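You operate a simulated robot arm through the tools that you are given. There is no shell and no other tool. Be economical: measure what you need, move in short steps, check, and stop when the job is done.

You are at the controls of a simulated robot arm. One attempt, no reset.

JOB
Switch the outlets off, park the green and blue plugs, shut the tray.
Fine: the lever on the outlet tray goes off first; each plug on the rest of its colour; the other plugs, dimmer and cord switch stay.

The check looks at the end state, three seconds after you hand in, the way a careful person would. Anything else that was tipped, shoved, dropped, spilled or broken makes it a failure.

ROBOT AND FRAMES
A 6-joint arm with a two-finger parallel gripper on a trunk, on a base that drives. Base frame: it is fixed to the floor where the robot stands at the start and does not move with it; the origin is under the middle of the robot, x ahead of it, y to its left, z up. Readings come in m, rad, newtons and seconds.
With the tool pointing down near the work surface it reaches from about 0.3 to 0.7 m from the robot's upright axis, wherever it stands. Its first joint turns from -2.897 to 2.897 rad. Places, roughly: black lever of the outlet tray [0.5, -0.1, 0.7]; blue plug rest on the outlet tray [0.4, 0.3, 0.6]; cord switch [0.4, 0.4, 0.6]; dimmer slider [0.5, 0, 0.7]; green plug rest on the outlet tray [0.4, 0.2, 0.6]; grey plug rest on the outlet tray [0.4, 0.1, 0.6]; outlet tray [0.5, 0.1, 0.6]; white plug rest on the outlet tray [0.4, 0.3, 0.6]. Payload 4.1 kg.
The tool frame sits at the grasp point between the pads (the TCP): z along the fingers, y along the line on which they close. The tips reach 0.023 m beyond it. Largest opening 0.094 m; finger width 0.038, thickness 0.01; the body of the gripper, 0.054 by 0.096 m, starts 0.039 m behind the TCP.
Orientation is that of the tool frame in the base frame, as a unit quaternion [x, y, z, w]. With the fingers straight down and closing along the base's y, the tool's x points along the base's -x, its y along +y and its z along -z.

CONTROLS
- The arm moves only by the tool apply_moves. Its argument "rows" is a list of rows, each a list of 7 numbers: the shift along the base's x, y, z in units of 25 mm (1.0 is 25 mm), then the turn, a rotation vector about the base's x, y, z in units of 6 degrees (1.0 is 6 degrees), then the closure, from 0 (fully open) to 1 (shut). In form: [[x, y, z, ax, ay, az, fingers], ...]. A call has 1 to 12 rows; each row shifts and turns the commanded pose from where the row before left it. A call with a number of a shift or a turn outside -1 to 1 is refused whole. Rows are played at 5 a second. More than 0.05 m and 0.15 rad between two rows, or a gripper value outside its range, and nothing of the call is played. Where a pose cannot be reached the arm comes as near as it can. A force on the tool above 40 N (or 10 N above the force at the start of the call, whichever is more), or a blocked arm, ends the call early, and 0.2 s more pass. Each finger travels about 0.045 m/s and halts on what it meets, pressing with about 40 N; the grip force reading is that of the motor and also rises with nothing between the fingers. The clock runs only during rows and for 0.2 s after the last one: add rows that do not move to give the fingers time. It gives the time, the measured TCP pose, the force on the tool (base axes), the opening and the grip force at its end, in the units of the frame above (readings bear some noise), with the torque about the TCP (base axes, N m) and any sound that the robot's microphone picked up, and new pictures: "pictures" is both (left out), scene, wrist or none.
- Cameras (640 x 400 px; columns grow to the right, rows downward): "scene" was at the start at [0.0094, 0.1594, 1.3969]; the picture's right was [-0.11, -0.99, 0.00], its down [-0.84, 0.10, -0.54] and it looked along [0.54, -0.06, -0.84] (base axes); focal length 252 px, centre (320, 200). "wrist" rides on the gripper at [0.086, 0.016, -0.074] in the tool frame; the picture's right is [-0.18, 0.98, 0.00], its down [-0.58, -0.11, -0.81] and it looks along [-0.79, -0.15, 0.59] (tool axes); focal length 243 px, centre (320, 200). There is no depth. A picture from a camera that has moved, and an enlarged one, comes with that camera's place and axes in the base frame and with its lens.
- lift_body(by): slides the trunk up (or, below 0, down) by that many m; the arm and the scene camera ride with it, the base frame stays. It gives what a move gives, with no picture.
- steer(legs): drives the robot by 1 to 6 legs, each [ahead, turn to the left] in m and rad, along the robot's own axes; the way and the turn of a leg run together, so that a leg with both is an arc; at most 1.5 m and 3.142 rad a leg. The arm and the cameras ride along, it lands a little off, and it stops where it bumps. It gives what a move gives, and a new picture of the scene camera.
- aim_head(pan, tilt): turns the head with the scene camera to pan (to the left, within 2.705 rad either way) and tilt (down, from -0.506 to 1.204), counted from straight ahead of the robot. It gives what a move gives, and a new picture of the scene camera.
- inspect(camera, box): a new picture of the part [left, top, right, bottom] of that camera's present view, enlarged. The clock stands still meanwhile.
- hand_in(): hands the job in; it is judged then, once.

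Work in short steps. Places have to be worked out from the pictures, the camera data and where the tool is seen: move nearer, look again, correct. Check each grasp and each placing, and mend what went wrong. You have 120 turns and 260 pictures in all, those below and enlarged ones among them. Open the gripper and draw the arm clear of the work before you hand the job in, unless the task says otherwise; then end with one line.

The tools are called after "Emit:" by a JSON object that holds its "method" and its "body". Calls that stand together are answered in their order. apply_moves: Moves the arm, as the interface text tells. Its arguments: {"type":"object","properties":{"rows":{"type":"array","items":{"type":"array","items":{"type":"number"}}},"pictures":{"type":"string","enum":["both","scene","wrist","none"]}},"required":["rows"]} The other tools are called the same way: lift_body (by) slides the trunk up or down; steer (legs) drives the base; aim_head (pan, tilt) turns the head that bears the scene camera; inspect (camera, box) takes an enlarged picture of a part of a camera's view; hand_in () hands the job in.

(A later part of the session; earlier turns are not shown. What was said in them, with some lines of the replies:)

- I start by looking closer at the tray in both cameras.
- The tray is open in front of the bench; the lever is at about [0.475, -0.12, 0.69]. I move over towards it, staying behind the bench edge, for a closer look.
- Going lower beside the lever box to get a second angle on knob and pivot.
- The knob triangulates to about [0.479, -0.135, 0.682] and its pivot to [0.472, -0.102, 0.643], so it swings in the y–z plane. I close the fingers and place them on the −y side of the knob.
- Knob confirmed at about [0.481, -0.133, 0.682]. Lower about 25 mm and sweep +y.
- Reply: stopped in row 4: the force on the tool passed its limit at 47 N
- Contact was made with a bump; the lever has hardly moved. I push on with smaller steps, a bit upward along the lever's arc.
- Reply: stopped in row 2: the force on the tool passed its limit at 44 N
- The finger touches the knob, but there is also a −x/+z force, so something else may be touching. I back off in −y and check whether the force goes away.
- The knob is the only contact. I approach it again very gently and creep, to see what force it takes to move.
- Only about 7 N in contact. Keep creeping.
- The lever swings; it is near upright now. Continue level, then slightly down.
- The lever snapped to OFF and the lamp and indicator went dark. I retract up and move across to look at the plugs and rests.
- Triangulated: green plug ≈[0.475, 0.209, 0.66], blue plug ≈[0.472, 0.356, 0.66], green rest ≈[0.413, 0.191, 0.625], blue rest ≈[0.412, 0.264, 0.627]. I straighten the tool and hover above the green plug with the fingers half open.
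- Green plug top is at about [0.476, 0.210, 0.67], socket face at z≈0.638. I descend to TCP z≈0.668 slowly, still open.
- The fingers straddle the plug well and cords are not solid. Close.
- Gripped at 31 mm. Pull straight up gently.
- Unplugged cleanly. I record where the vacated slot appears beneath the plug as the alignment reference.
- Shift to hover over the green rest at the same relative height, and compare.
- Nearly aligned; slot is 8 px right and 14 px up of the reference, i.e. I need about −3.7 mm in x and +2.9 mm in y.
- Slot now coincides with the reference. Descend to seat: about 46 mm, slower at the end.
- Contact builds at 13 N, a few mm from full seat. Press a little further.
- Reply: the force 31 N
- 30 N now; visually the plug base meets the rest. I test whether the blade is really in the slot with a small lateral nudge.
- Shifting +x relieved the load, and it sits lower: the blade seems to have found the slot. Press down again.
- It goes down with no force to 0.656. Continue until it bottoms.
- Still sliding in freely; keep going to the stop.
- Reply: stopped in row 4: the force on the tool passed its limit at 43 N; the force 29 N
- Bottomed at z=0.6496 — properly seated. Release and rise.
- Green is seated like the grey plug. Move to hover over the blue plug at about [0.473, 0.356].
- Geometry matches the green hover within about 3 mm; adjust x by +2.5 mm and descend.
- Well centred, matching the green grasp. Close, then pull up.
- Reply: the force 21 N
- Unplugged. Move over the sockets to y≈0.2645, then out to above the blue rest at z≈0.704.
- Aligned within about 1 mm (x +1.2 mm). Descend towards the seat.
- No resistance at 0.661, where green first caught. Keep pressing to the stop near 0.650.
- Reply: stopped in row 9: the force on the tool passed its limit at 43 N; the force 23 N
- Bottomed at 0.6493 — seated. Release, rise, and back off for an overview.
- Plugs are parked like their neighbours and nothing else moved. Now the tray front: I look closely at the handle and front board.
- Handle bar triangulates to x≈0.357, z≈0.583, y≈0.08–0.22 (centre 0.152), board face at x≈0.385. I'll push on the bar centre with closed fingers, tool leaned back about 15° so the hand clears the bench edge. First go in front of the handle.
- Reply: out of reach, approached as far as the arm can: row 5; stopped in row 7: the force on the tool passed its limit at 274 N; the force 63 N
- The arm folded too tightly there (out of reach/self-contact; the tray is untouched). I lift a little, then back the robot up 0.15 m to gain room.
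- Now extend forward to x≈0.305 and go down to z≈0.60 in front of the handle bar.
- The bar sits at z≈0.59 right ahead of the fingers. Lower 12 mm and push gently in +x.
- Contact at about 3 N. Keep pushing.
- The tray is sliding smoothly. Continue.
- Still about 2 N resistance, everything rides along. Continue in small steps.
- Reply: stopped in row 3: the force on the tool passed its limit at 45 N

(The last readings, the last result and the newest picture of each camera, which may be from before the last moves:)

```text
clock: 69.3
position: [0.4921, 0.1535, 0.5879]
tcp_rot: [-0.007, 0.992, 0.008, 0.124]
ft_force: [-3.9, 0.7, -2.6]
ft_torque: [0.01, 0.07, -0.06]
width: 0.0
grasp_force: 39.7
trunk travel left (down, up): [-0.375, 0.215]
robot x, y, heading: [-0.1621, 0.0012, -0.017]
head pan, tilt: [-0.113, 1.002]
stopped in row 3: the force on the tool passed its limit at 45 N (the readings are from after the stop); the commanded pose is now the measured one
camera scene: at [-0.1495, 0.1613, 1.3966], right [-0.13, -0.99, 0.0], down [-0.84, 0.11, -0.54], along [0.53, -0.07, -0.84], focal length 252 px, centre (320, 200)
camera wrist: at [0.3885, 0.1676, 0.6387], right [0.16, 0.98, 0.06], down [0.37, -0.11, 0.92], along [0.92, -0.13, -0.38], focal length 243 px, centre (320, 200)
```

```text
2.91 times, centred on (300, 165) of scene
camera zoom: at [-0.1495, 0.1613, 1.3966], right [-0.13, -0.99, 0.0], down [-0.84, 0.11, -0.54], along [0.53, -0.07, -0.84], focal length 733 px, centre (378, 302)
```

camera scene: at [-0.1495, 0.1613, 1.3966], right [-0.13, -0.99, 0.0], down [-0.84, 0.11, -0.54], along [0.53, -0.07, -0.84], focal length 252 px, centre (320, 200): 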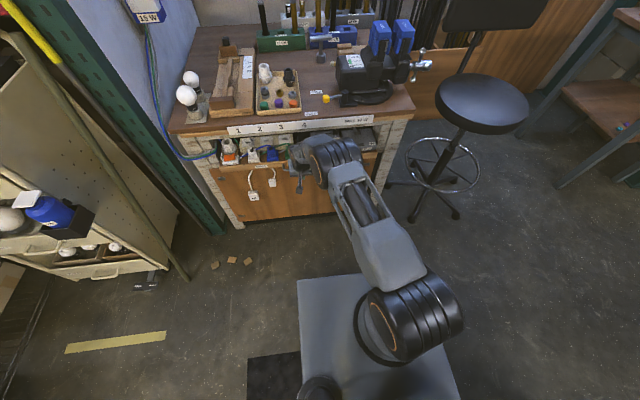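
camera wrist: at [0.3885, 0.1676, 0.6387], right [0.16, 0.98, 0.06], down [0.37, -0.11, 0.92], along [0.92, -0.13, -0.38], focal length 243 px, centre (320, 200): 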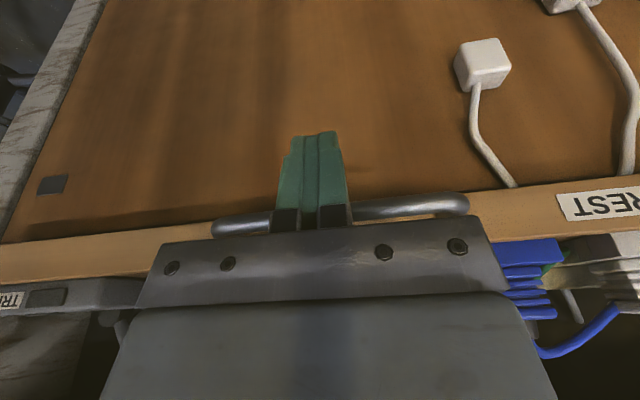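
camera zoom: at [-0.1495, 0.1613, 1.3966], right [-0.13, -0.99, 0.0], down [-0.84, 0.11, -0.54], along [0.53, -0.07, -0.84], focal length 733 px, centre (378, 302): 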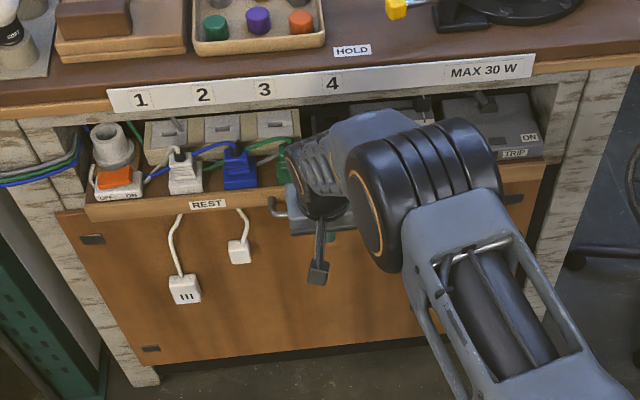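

The push met 45 N after about 0.15 m of travel. I press again slowly to see whether this is the end stop.

Emit:
{"method": "apply_moves", "body": {"rows": [[0.06, 0, 0, 0, 0, 0, 1], [0.06, 0, 0, 0, 0, 0, 1], [0.06, 0, 0, 0, 0, 0, 1], [0.06, 0, 0, 0, 0, 0, 1], [0.06, 0, 0, 0, 0, 0, 1]], "pictures": "none"}}

Emit:
{"method": "inspect", "body": {"camera": "wrist", "box": [0, 120, 640, 400]}}

```text
clock: 70.2
position: [0.4932, 0.1533, 0.5844]
tcp_rot: [-0.007, 0.993, 0.005, 0.119]
ft_force: [-3.1, 1.1, -3.2]
ft_torque: [0.02, 0.04, -0.01]
width: 0.0001
grasp_force: 39.8
trunk travel left (down, up): [-0.375, 0.215]
robot x, y, heading: [-0.1651, 0.002, -0.013]
head pan, tilt: [-0.113, 1.002]
stopped in row 4: the force on the tool passed its limit at 43 N (the readings are from after the stop); the commanded pose is now the measured one
```

```text
1.00 times, centred on (320, 260) of wrist (not enlarged: the box is as wide or as high as the picture)
camera zoom: at [0.3897, 0.1678, 0.6375], right [0.16, 0.99, 0.05], down [0.38, -0.11, 0.92], along [0.91, -0.13, -0.39], focal length 243 px, centre (320, 140)
```

zoom: 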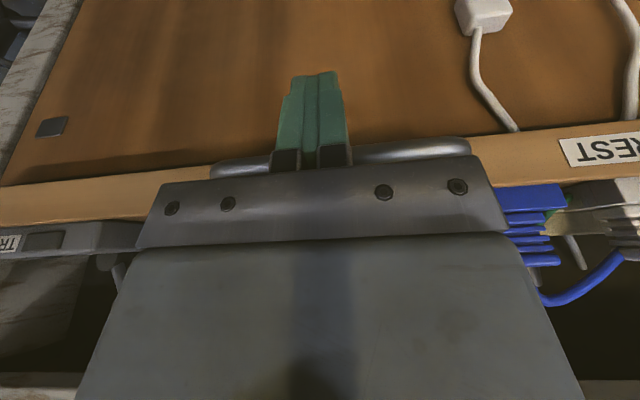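

The tip is what's blocked (the tool uprights), so the tray itself seems at a stop. Back off and look at how flush the front is.

Emit:
{"method": "apply_moves", "body": {"rows": [[-0.5, 0, 0, 0, 0, 0, 1], [-1, 0, 0, 0, 0, 0, 1], [-1, 0, 0, 0, 0, 0, 1], [-1, 0, 0, 0, 0, 0, 1], [-1, 0, 0.5, 0, 0, 0, 1], [-1, -1, 1, 0, 0, 0, 1], [-1, -1, 1, 0, 0, 0, 1], [0, -1, 1, 0, 0, 0, 1], [0, -1, 1, 0, 0, 0, 1], [0, -1, 1, 0, 0, 0, 1], [0, -1, 1, 0, 0, 0, 1]]}}

Emit:
{"method": "inspect", "body": {"camera": "scene", "box": [190, 100, 410, 230]}}

Emit:
{"method": "inspect", "body": {"camera": "wrist", "box": [200, 0, 640, 240]}}

```text
clock: 72.6
position: [0.3318, 0.0057, 0.7483]
tcp_rot: [-0.008, 0.993, 0.007, 0.119]
ft_force: [-0.1, 0.3, 0.1]
ft_torque: [0.03, 0.0, -0.03]
width: 0.0002
grasp_force: 40.3
trunk travel left (down, up): [-0.375, 0.215]
robot x, y, heading: [-0.1646, 0.0039, -0.011]
head pan, tilt: [-0.113, 1.002]
camera scene: at [-0.1503, 0.1612, 1.3968], right [-0.12, -0.99, 0.0], down [-0.84, 0.11, -0.54], along [0.53, -0.07, -0.84], focal length 252 px, centre (320, 200)
camera wrist: at [0.2289, 0.0193, 0.8006], right [0.16, 0.99, 0.05], down [0.38, -0.11, 0.92], along [0.91, -0.13, -0.39], focal length 243 px, centre (320, 200)
```

scene: 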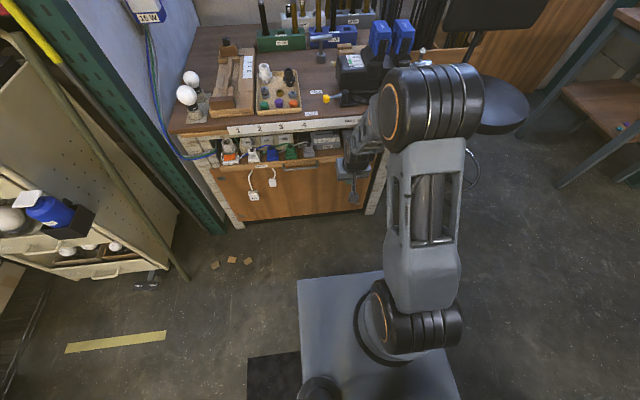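
wrist: 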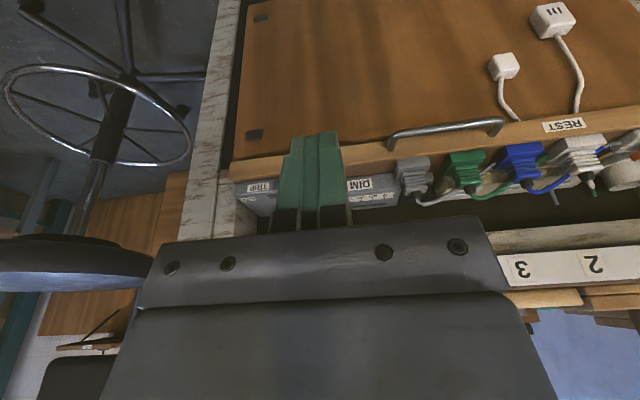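

```text
2.91 times, centred on (300, 165) of scene
camera zoom: at [-0.1503, 0.1612, 1.3968], right [-0.12, -0.99, 0.0], down [-0.84, 0.11, -0.54], along [0.53, -0.07, -0.84], focal length 733 px, centre (378, 302)
```

zoom: 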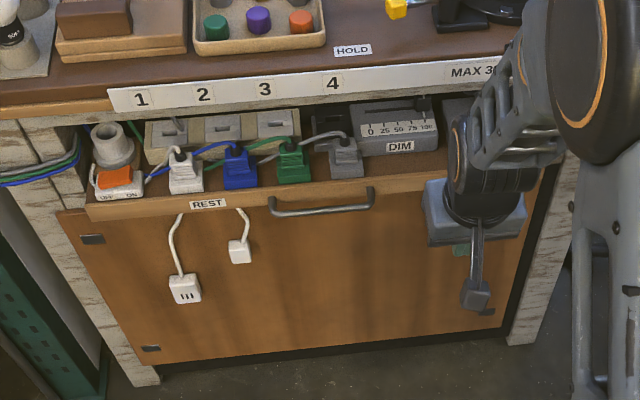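

```text
1.45 times, centred on (420, 120) of wrist
camera zoom: at [0.2289, 0.0193, 0.8006], right [0.16, 0.99, 0.05], down [0.38, -0.11, 0.92], along [0.91, -0.13, -0.39], focal length 353 px, centre (174, 316)
```

zoom: 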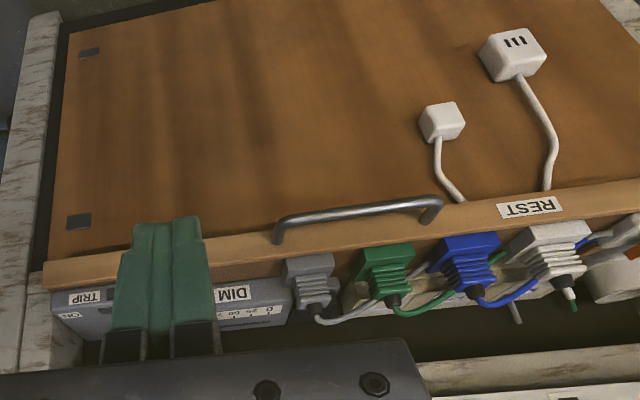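

The front has moved ~0.16 m and hit a hard stop. I check the lip's ends against the frame posts.

Emit:
{"method": "inspect", "body": {"camera": "scene", "box": [200, 135, 260, 185]}}

Emit:
{"method": "inspect", "body": {"camera": "wrist", "box": [180, 100, 340, 220]}}

Emit:
{"method": "inspect", "body": {"camera": "wrist", "box": [480, 90, 640, 230]}}

```text
8.00 times, centred on (230, 160) of scene
camera zoom: at [-0.1503, 0.1612, 1.3968], right [-0.12, -0.99, 0.0], down [-0.84, 0.11, -0.54], along [0.53, -0.07, -0.84], focal length 2015 px, centre (1040, 520)
```

zoom: 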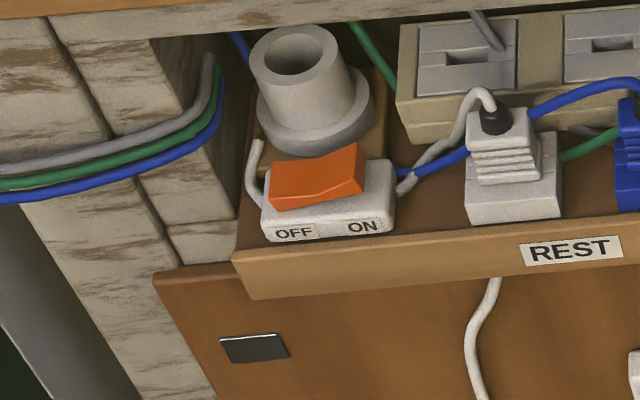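

```text
3.33 times, centred on (260, 160) of wrist
camera zoom: at [0.2289, 0.0193, 0.8006], right [0.16, 0.99, 0.05], down [0.38, -0.11, 0.92], along [0.91, -0.13, -0.39], focal length 809 px, centre (520, 333)
```

zoom: 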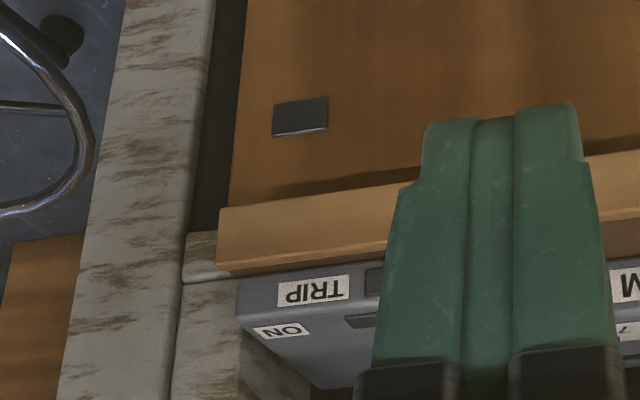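

```text
2.86 times, centred on (560, 160) of wrist
camera zoom: at [0.2289, 0.0193, 0.8006], right [0.16, 0.99, 0.05], down [0.38, -0.11, 0.92], along [0.91, -0.13, -0.39], focal length 693 px, centre (-366, 314)
```

zoom: 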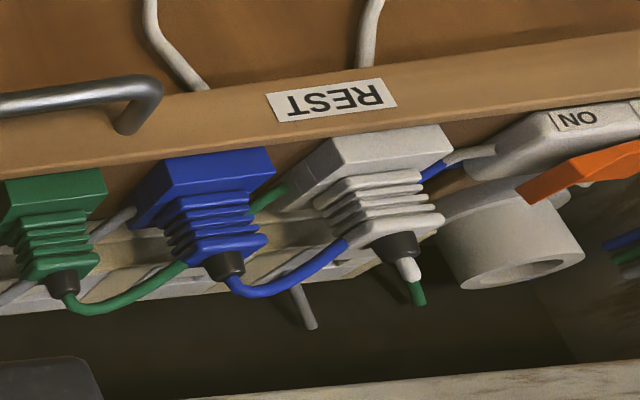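

The lip stopped dead twice at the same place with only ~2 N sliding resistance before, and both ends sit evenly in the opening: the tray is shut. I open the gripper, draw the arm clear and take a last look at the lever.

Emit:
{"method": "apply_moves", "body": {"rows": [[-0.5, 0, 1, 0, 0, 0, 0], [-0.5, 0, 1, 0, 0, 0, 0], [-0.5, 1, 1, 0, 0, 0, 0], [0, 1, 1, 0, 0, 0, 0], [0, 1, 0, 0, 0, 0, 0], [0, 1, 0, 0, 0, 0, 0], [0, 1, 0, 0, 0, 0, 0], [0, 0, 0, 0, 0, 0, 0]]}}

Emit:
{"method": "inspect", "body": {"camera": "wrist", "box": [160, 20, 560, 260]}}

Emit:
{"method": "inspect", "body": {"camera": "scene", "box": [190, 100, 410, 230]}}

```text
clock: 74.4
position: [0.294, 0.1288, 0.8486]
tcp_rot: [-0.007, 0.993, 0.006, 0.12]
ft_force: [-0.1, -0.3, -0.2]
ft_torque: [-0.02, 0.03, 0.0]
width: 0.0941
grasp_force: 0.1
trunk travel left (down, up): [-0.375, 0.215]
robot x, y, heading: [-0.1656, 0.0019, -0.012]
head pan, tilt: [-0.113, 1.002]
camera scene: at [-0.1504, 0.1613, 1.3968], right [-0.12, -0.99, 0.0], down [-0.84, 0.1, -0.54], along [0.53, -0.07, -0.84], focal length 252 px, centre (320, 200)
camera wrist: at [0.1903, 0.143, 0.9017], right [0.16, 0.99, 0.05], down [0.37, -0.11, 0.92], along [0.91, -0.13, -0.39], focal length 243 px, centre (320, 200)
```

scene: 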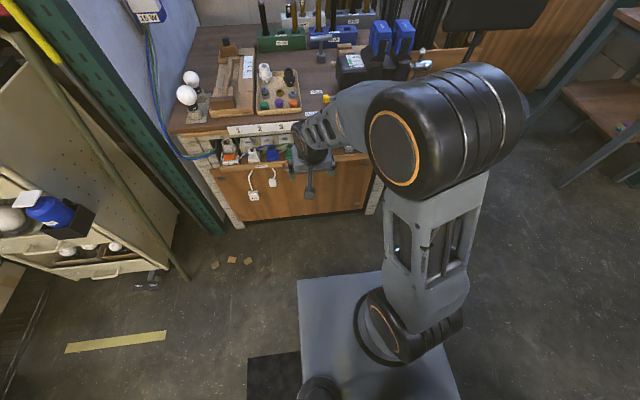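
wrist: 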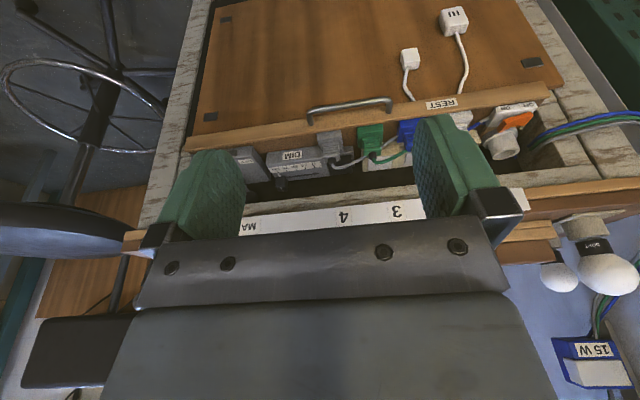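

```text
1.60 times, centred on (360, 140) of wrist
camera zoom: at [0.1903, 0.143, 0.9017], right [0.16, 0.99, 0.05], down [0.37, -0.11, 0.92], along [0.91, -0.13, -0.39], focal length 388 px, centre (256, 296)
```

zoom: 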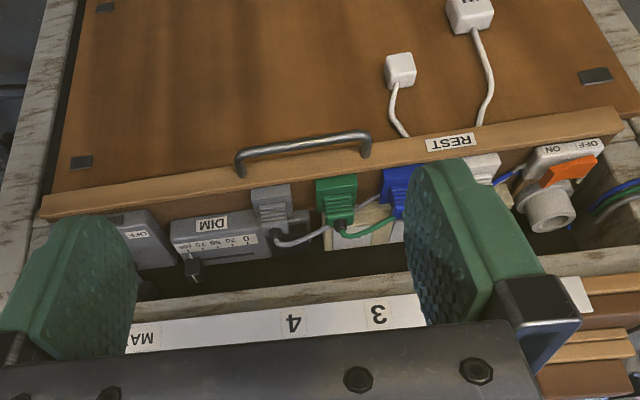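

```text
2.91 times, centred on (300, 165) of scene
camera zoom: at [-0.1504, 0.1613, 1.3968], right [-0.12, -0.99, 0.0], down [-0.84, 0.1, -0.54], along [0.53, -0.07, -0.84], focal length 733 px, centre (378, 302)
```

zoom: 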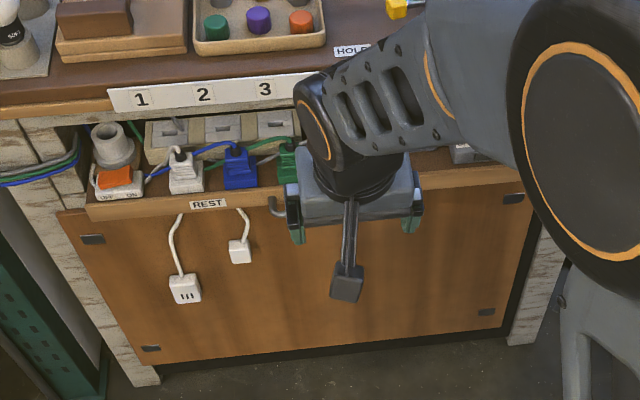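

The estimates leave me slightly unsure how far the lip stands off the posts, so I take a side-on look at its left end with the wrist camera yawed left.

Emit:
{"method": "apply_moves", "body": {"rows": [[0.4, 1, 0, 0, 0, 1, 1], [0.4, 1, 0, 0, 0, 1, 1], [0.5, 1, 0, 0, 0, 1, 1], [0.5, 1, 0, 0, 0, 1, 1], [0.5, 1, -1, 0, 0, 1, 1], [0.5, 1, -1, 0, 0, 1, 1], [0.5, 1, -1, 0, 0, 1, 1], [0.5, 1, -1, 0, 0, 1, 1], [0.4, 1, -1, 0, 0, 1, 1], [0.4, 0.5, -1, 0, 0, 1, 1], [0, 0, -1, 0, 0, 0, 1], [0, 0, 0, 0, 0, 0, 1]]}}

```text
clock: 77.0
position: [0.4095, 0.367, 0.6729]
tcp_rot: [-0.503, 0.856, 0.065, 0.101]
ft_force: [0.3, -0.2, -0.3]
ft_torque: [0.0, 0.01, -0.02]
width: 0.0
grasp_force: 40.1
trunk travel left (down, up): [-0.375, 0.215]
robot x, y, heading: [-0.1625, 0.0007, -0.013]
head pan, tilt: [-0.113, 1.002]
camera scene: at [-0.1503, 0.1613, 1.3968], right [-0.12, -0.99, 0.0], down [-0.84, 0.11, -0.54], along [0.53, -0.07, -0.84], focal length 252 px, centre (320, 200)
camera wrist: at [0.3448, 0.2855, 0.7247], right [-0.77, 0.63, 0.05], down [0.28, 0.27, 0.92], along [0.57, 0.73, -0.39], focal length 243 px, centre (320, 200)
```

scene: 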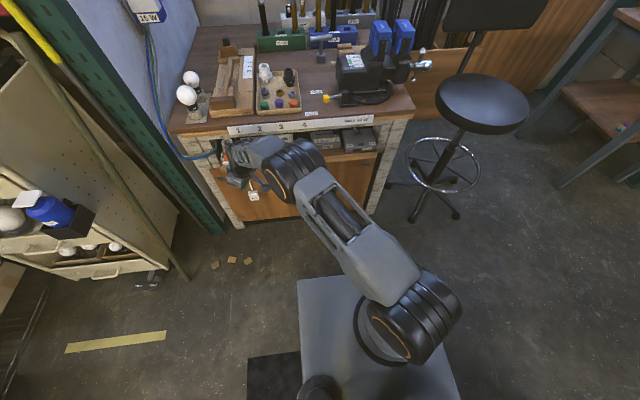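
wrist: 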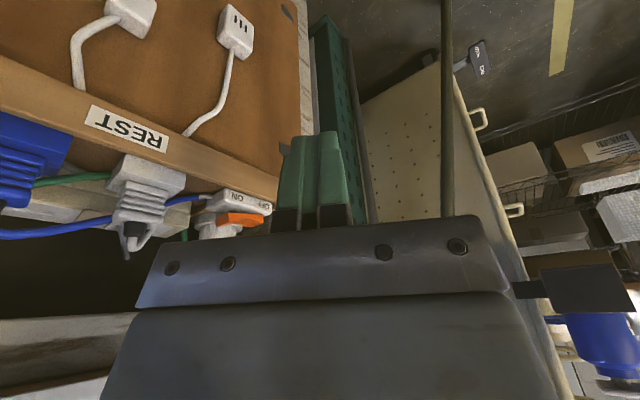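

Emit:
{"method": "inspect", "body": {"camera": "scene", "box": [310, 115, 410, 215]}}

Emit:
{"method": "inspect", "body": {"camera": "wrist", "box": [170, 90, 330, 250]}}

```text
4.00 times, centred on (360, 165) of scene
camera zoom: at [-0.1503, 0.1613, 1.3968], right [-0.12, -0.99, 0.0], down [-0.84, 0.11, -0.54], along [0.53, -0.07, -0.84], focal length 1008 px, centre (160, 340)
```

zoom: 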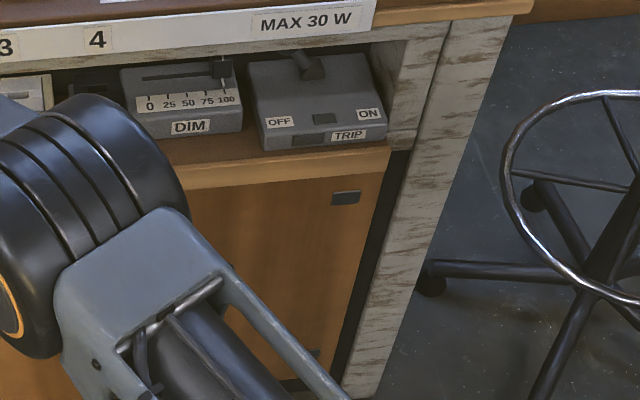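

```text
2.50 times, centred on (250, 170) of wrist
camera zoom: at [0.3448, 0.2855, 0.7247], right [-0.77, 0.63, 0.05], down [0.28, 0.27, 0.92], along [0.57, 0.73, -0.39], focal length 606 px, centre (495, 275)
```

zoom: 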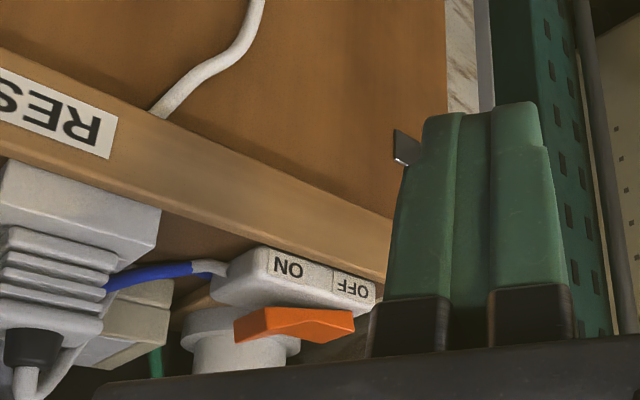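

Emit:
{"method": "inspect", "body": {"camera": "scene", "box": [375, 130, 425, 175]}}

Emit:
{"method": "apply_moves", "body": {"rows": [[-0.6, -0.6, 0, 0, 0, 0.5, 1], [-0.6, -0.6, 0, 0, 0, 0.5, 1], [0, 0, 0, 0, 0, 0.5, 1], [0, 0, 0, 0, 0, 0.5, 1], [0, 0, 0, 0, 0, 0, 1]], "pictures": "none"}}

Emit:
{"method": "inspect", "body": {"camera": "wrist", "box": [60, 60, 340, 240]}}

```text
8.89 times, centred on (400, 152) of scene
camera zoom: at [-0.1503, 0.1613, 1.3968], right [-0.12, -0.99, 0.0], down [-0.84, 0.11, -0.54], along [0.53, -0.07, -0.84], focal length 2239 px, centre (-391, 622)
```

zoom: 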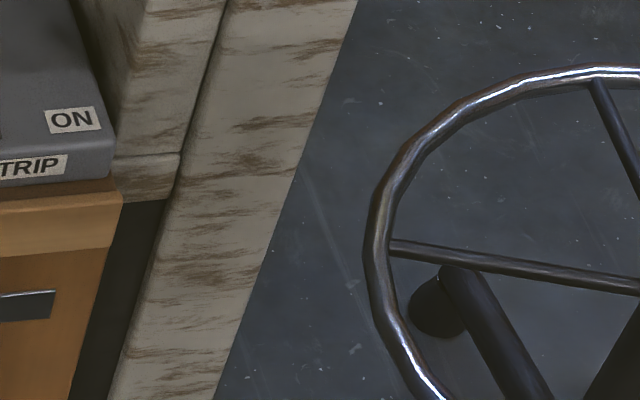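

```text
clock: 78.2
position: [0.3786, 0.3361, 0.675]
tcp_rot: [-0.59, 0.798, 0.076, 0.094]
ft_force: [0.5, -0.9, -0.1]
ft_torque: [0.0, -0.04, -0.02]
width: 0.0001
grasp_force: 39.7
trunk travel left (down, up): [-0.375, 0.215]
robot x, y, heading: [-0.1606, -0.0002, -0.008]
head pan, tilt: [-0.113, 1.002]
```

```text
2.22 times, centred on (200, 150) of wrist
camera zoom: at [0.3327, 0.2441, 0.7258], right [-0.89, 0.46, 0.05], down [0.22, 0.32, 0.92], along [0.4, 0.83, -0.39], focal length 539 px, centre (587, 311)
```

zoom: 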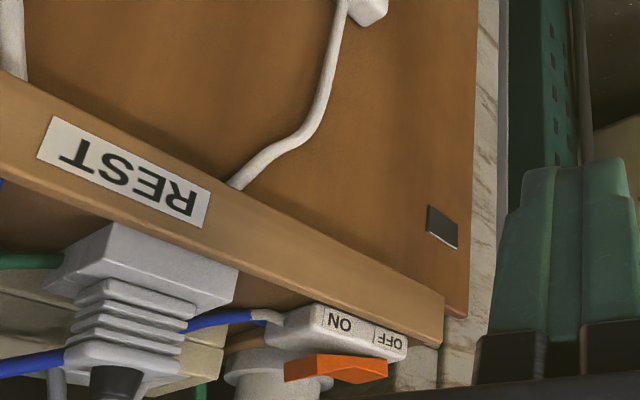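

From the side, the front lip sits tight against the cabinet front with no gap, so the tray is shut; lever shows OFF, dimmer at 100 and cord switch unchanged. Draw the arm clear with the gripper open.

Emit:
{"method": "apply_moves", "body": {"rows": [[-0.8, -0.5, 0.5, 0, 0, -1, 0.5], [-0.8, -0.5, 1, 0, 0, -1, 0], [-0.5, -0.5, 1, 0, 0, -1, 0], [0, -0.5, 1, 0, 0, -1, 0], [0, 0, 1, 0, 0, -1, 0], [0, 0, 1, 0, 0, 0, 0], [0, 0, 0, 0, 0, 0, 0]], "pictures": "scene"}}

```text
clock: 79.8
position: [0.326, 0.2848, 0.8112]
tcp_rot: [-0.363, 0.924, 0.049, 0.11]
ft_force: [-0.2, -0.3, 0.1]
ft_torque: [0.03, 0.03, -0.01]
width: 0.094
grasp_force: 0.1
trunk travel left (down, up): [-0.375, 0.215]
robot x, y, heading: [-0.1601, 0.0036, -0.012]
head pan, tilt: [-0.113, 1.002]
camera scene: at [-0.1505, 0.1611, 1.3969], right [-0.12, -0.99, 0.0], down [-0.84, 0.11, -0.54], along [0.53, -0.07, -0.84], focal length 252 px, centre (320, 200)
```

scene: 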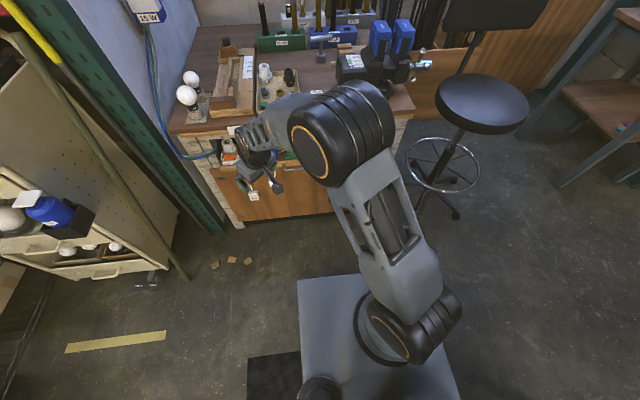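

The arm is clear and the gripper open; handing in.

Emit:
{"method": "hand_in", "body": {}}

```text
The job is handed in.
```

I switched the lever off first and the lamp went dark. I then seated the green and blue plugs on the rests of their own colour and pushed the tray in until it stopped hard. The other plugs, the dimmer and the cord switch looked unchanged. I judged the tray shut from that stop and a side view of its front, not from an exact measurement.
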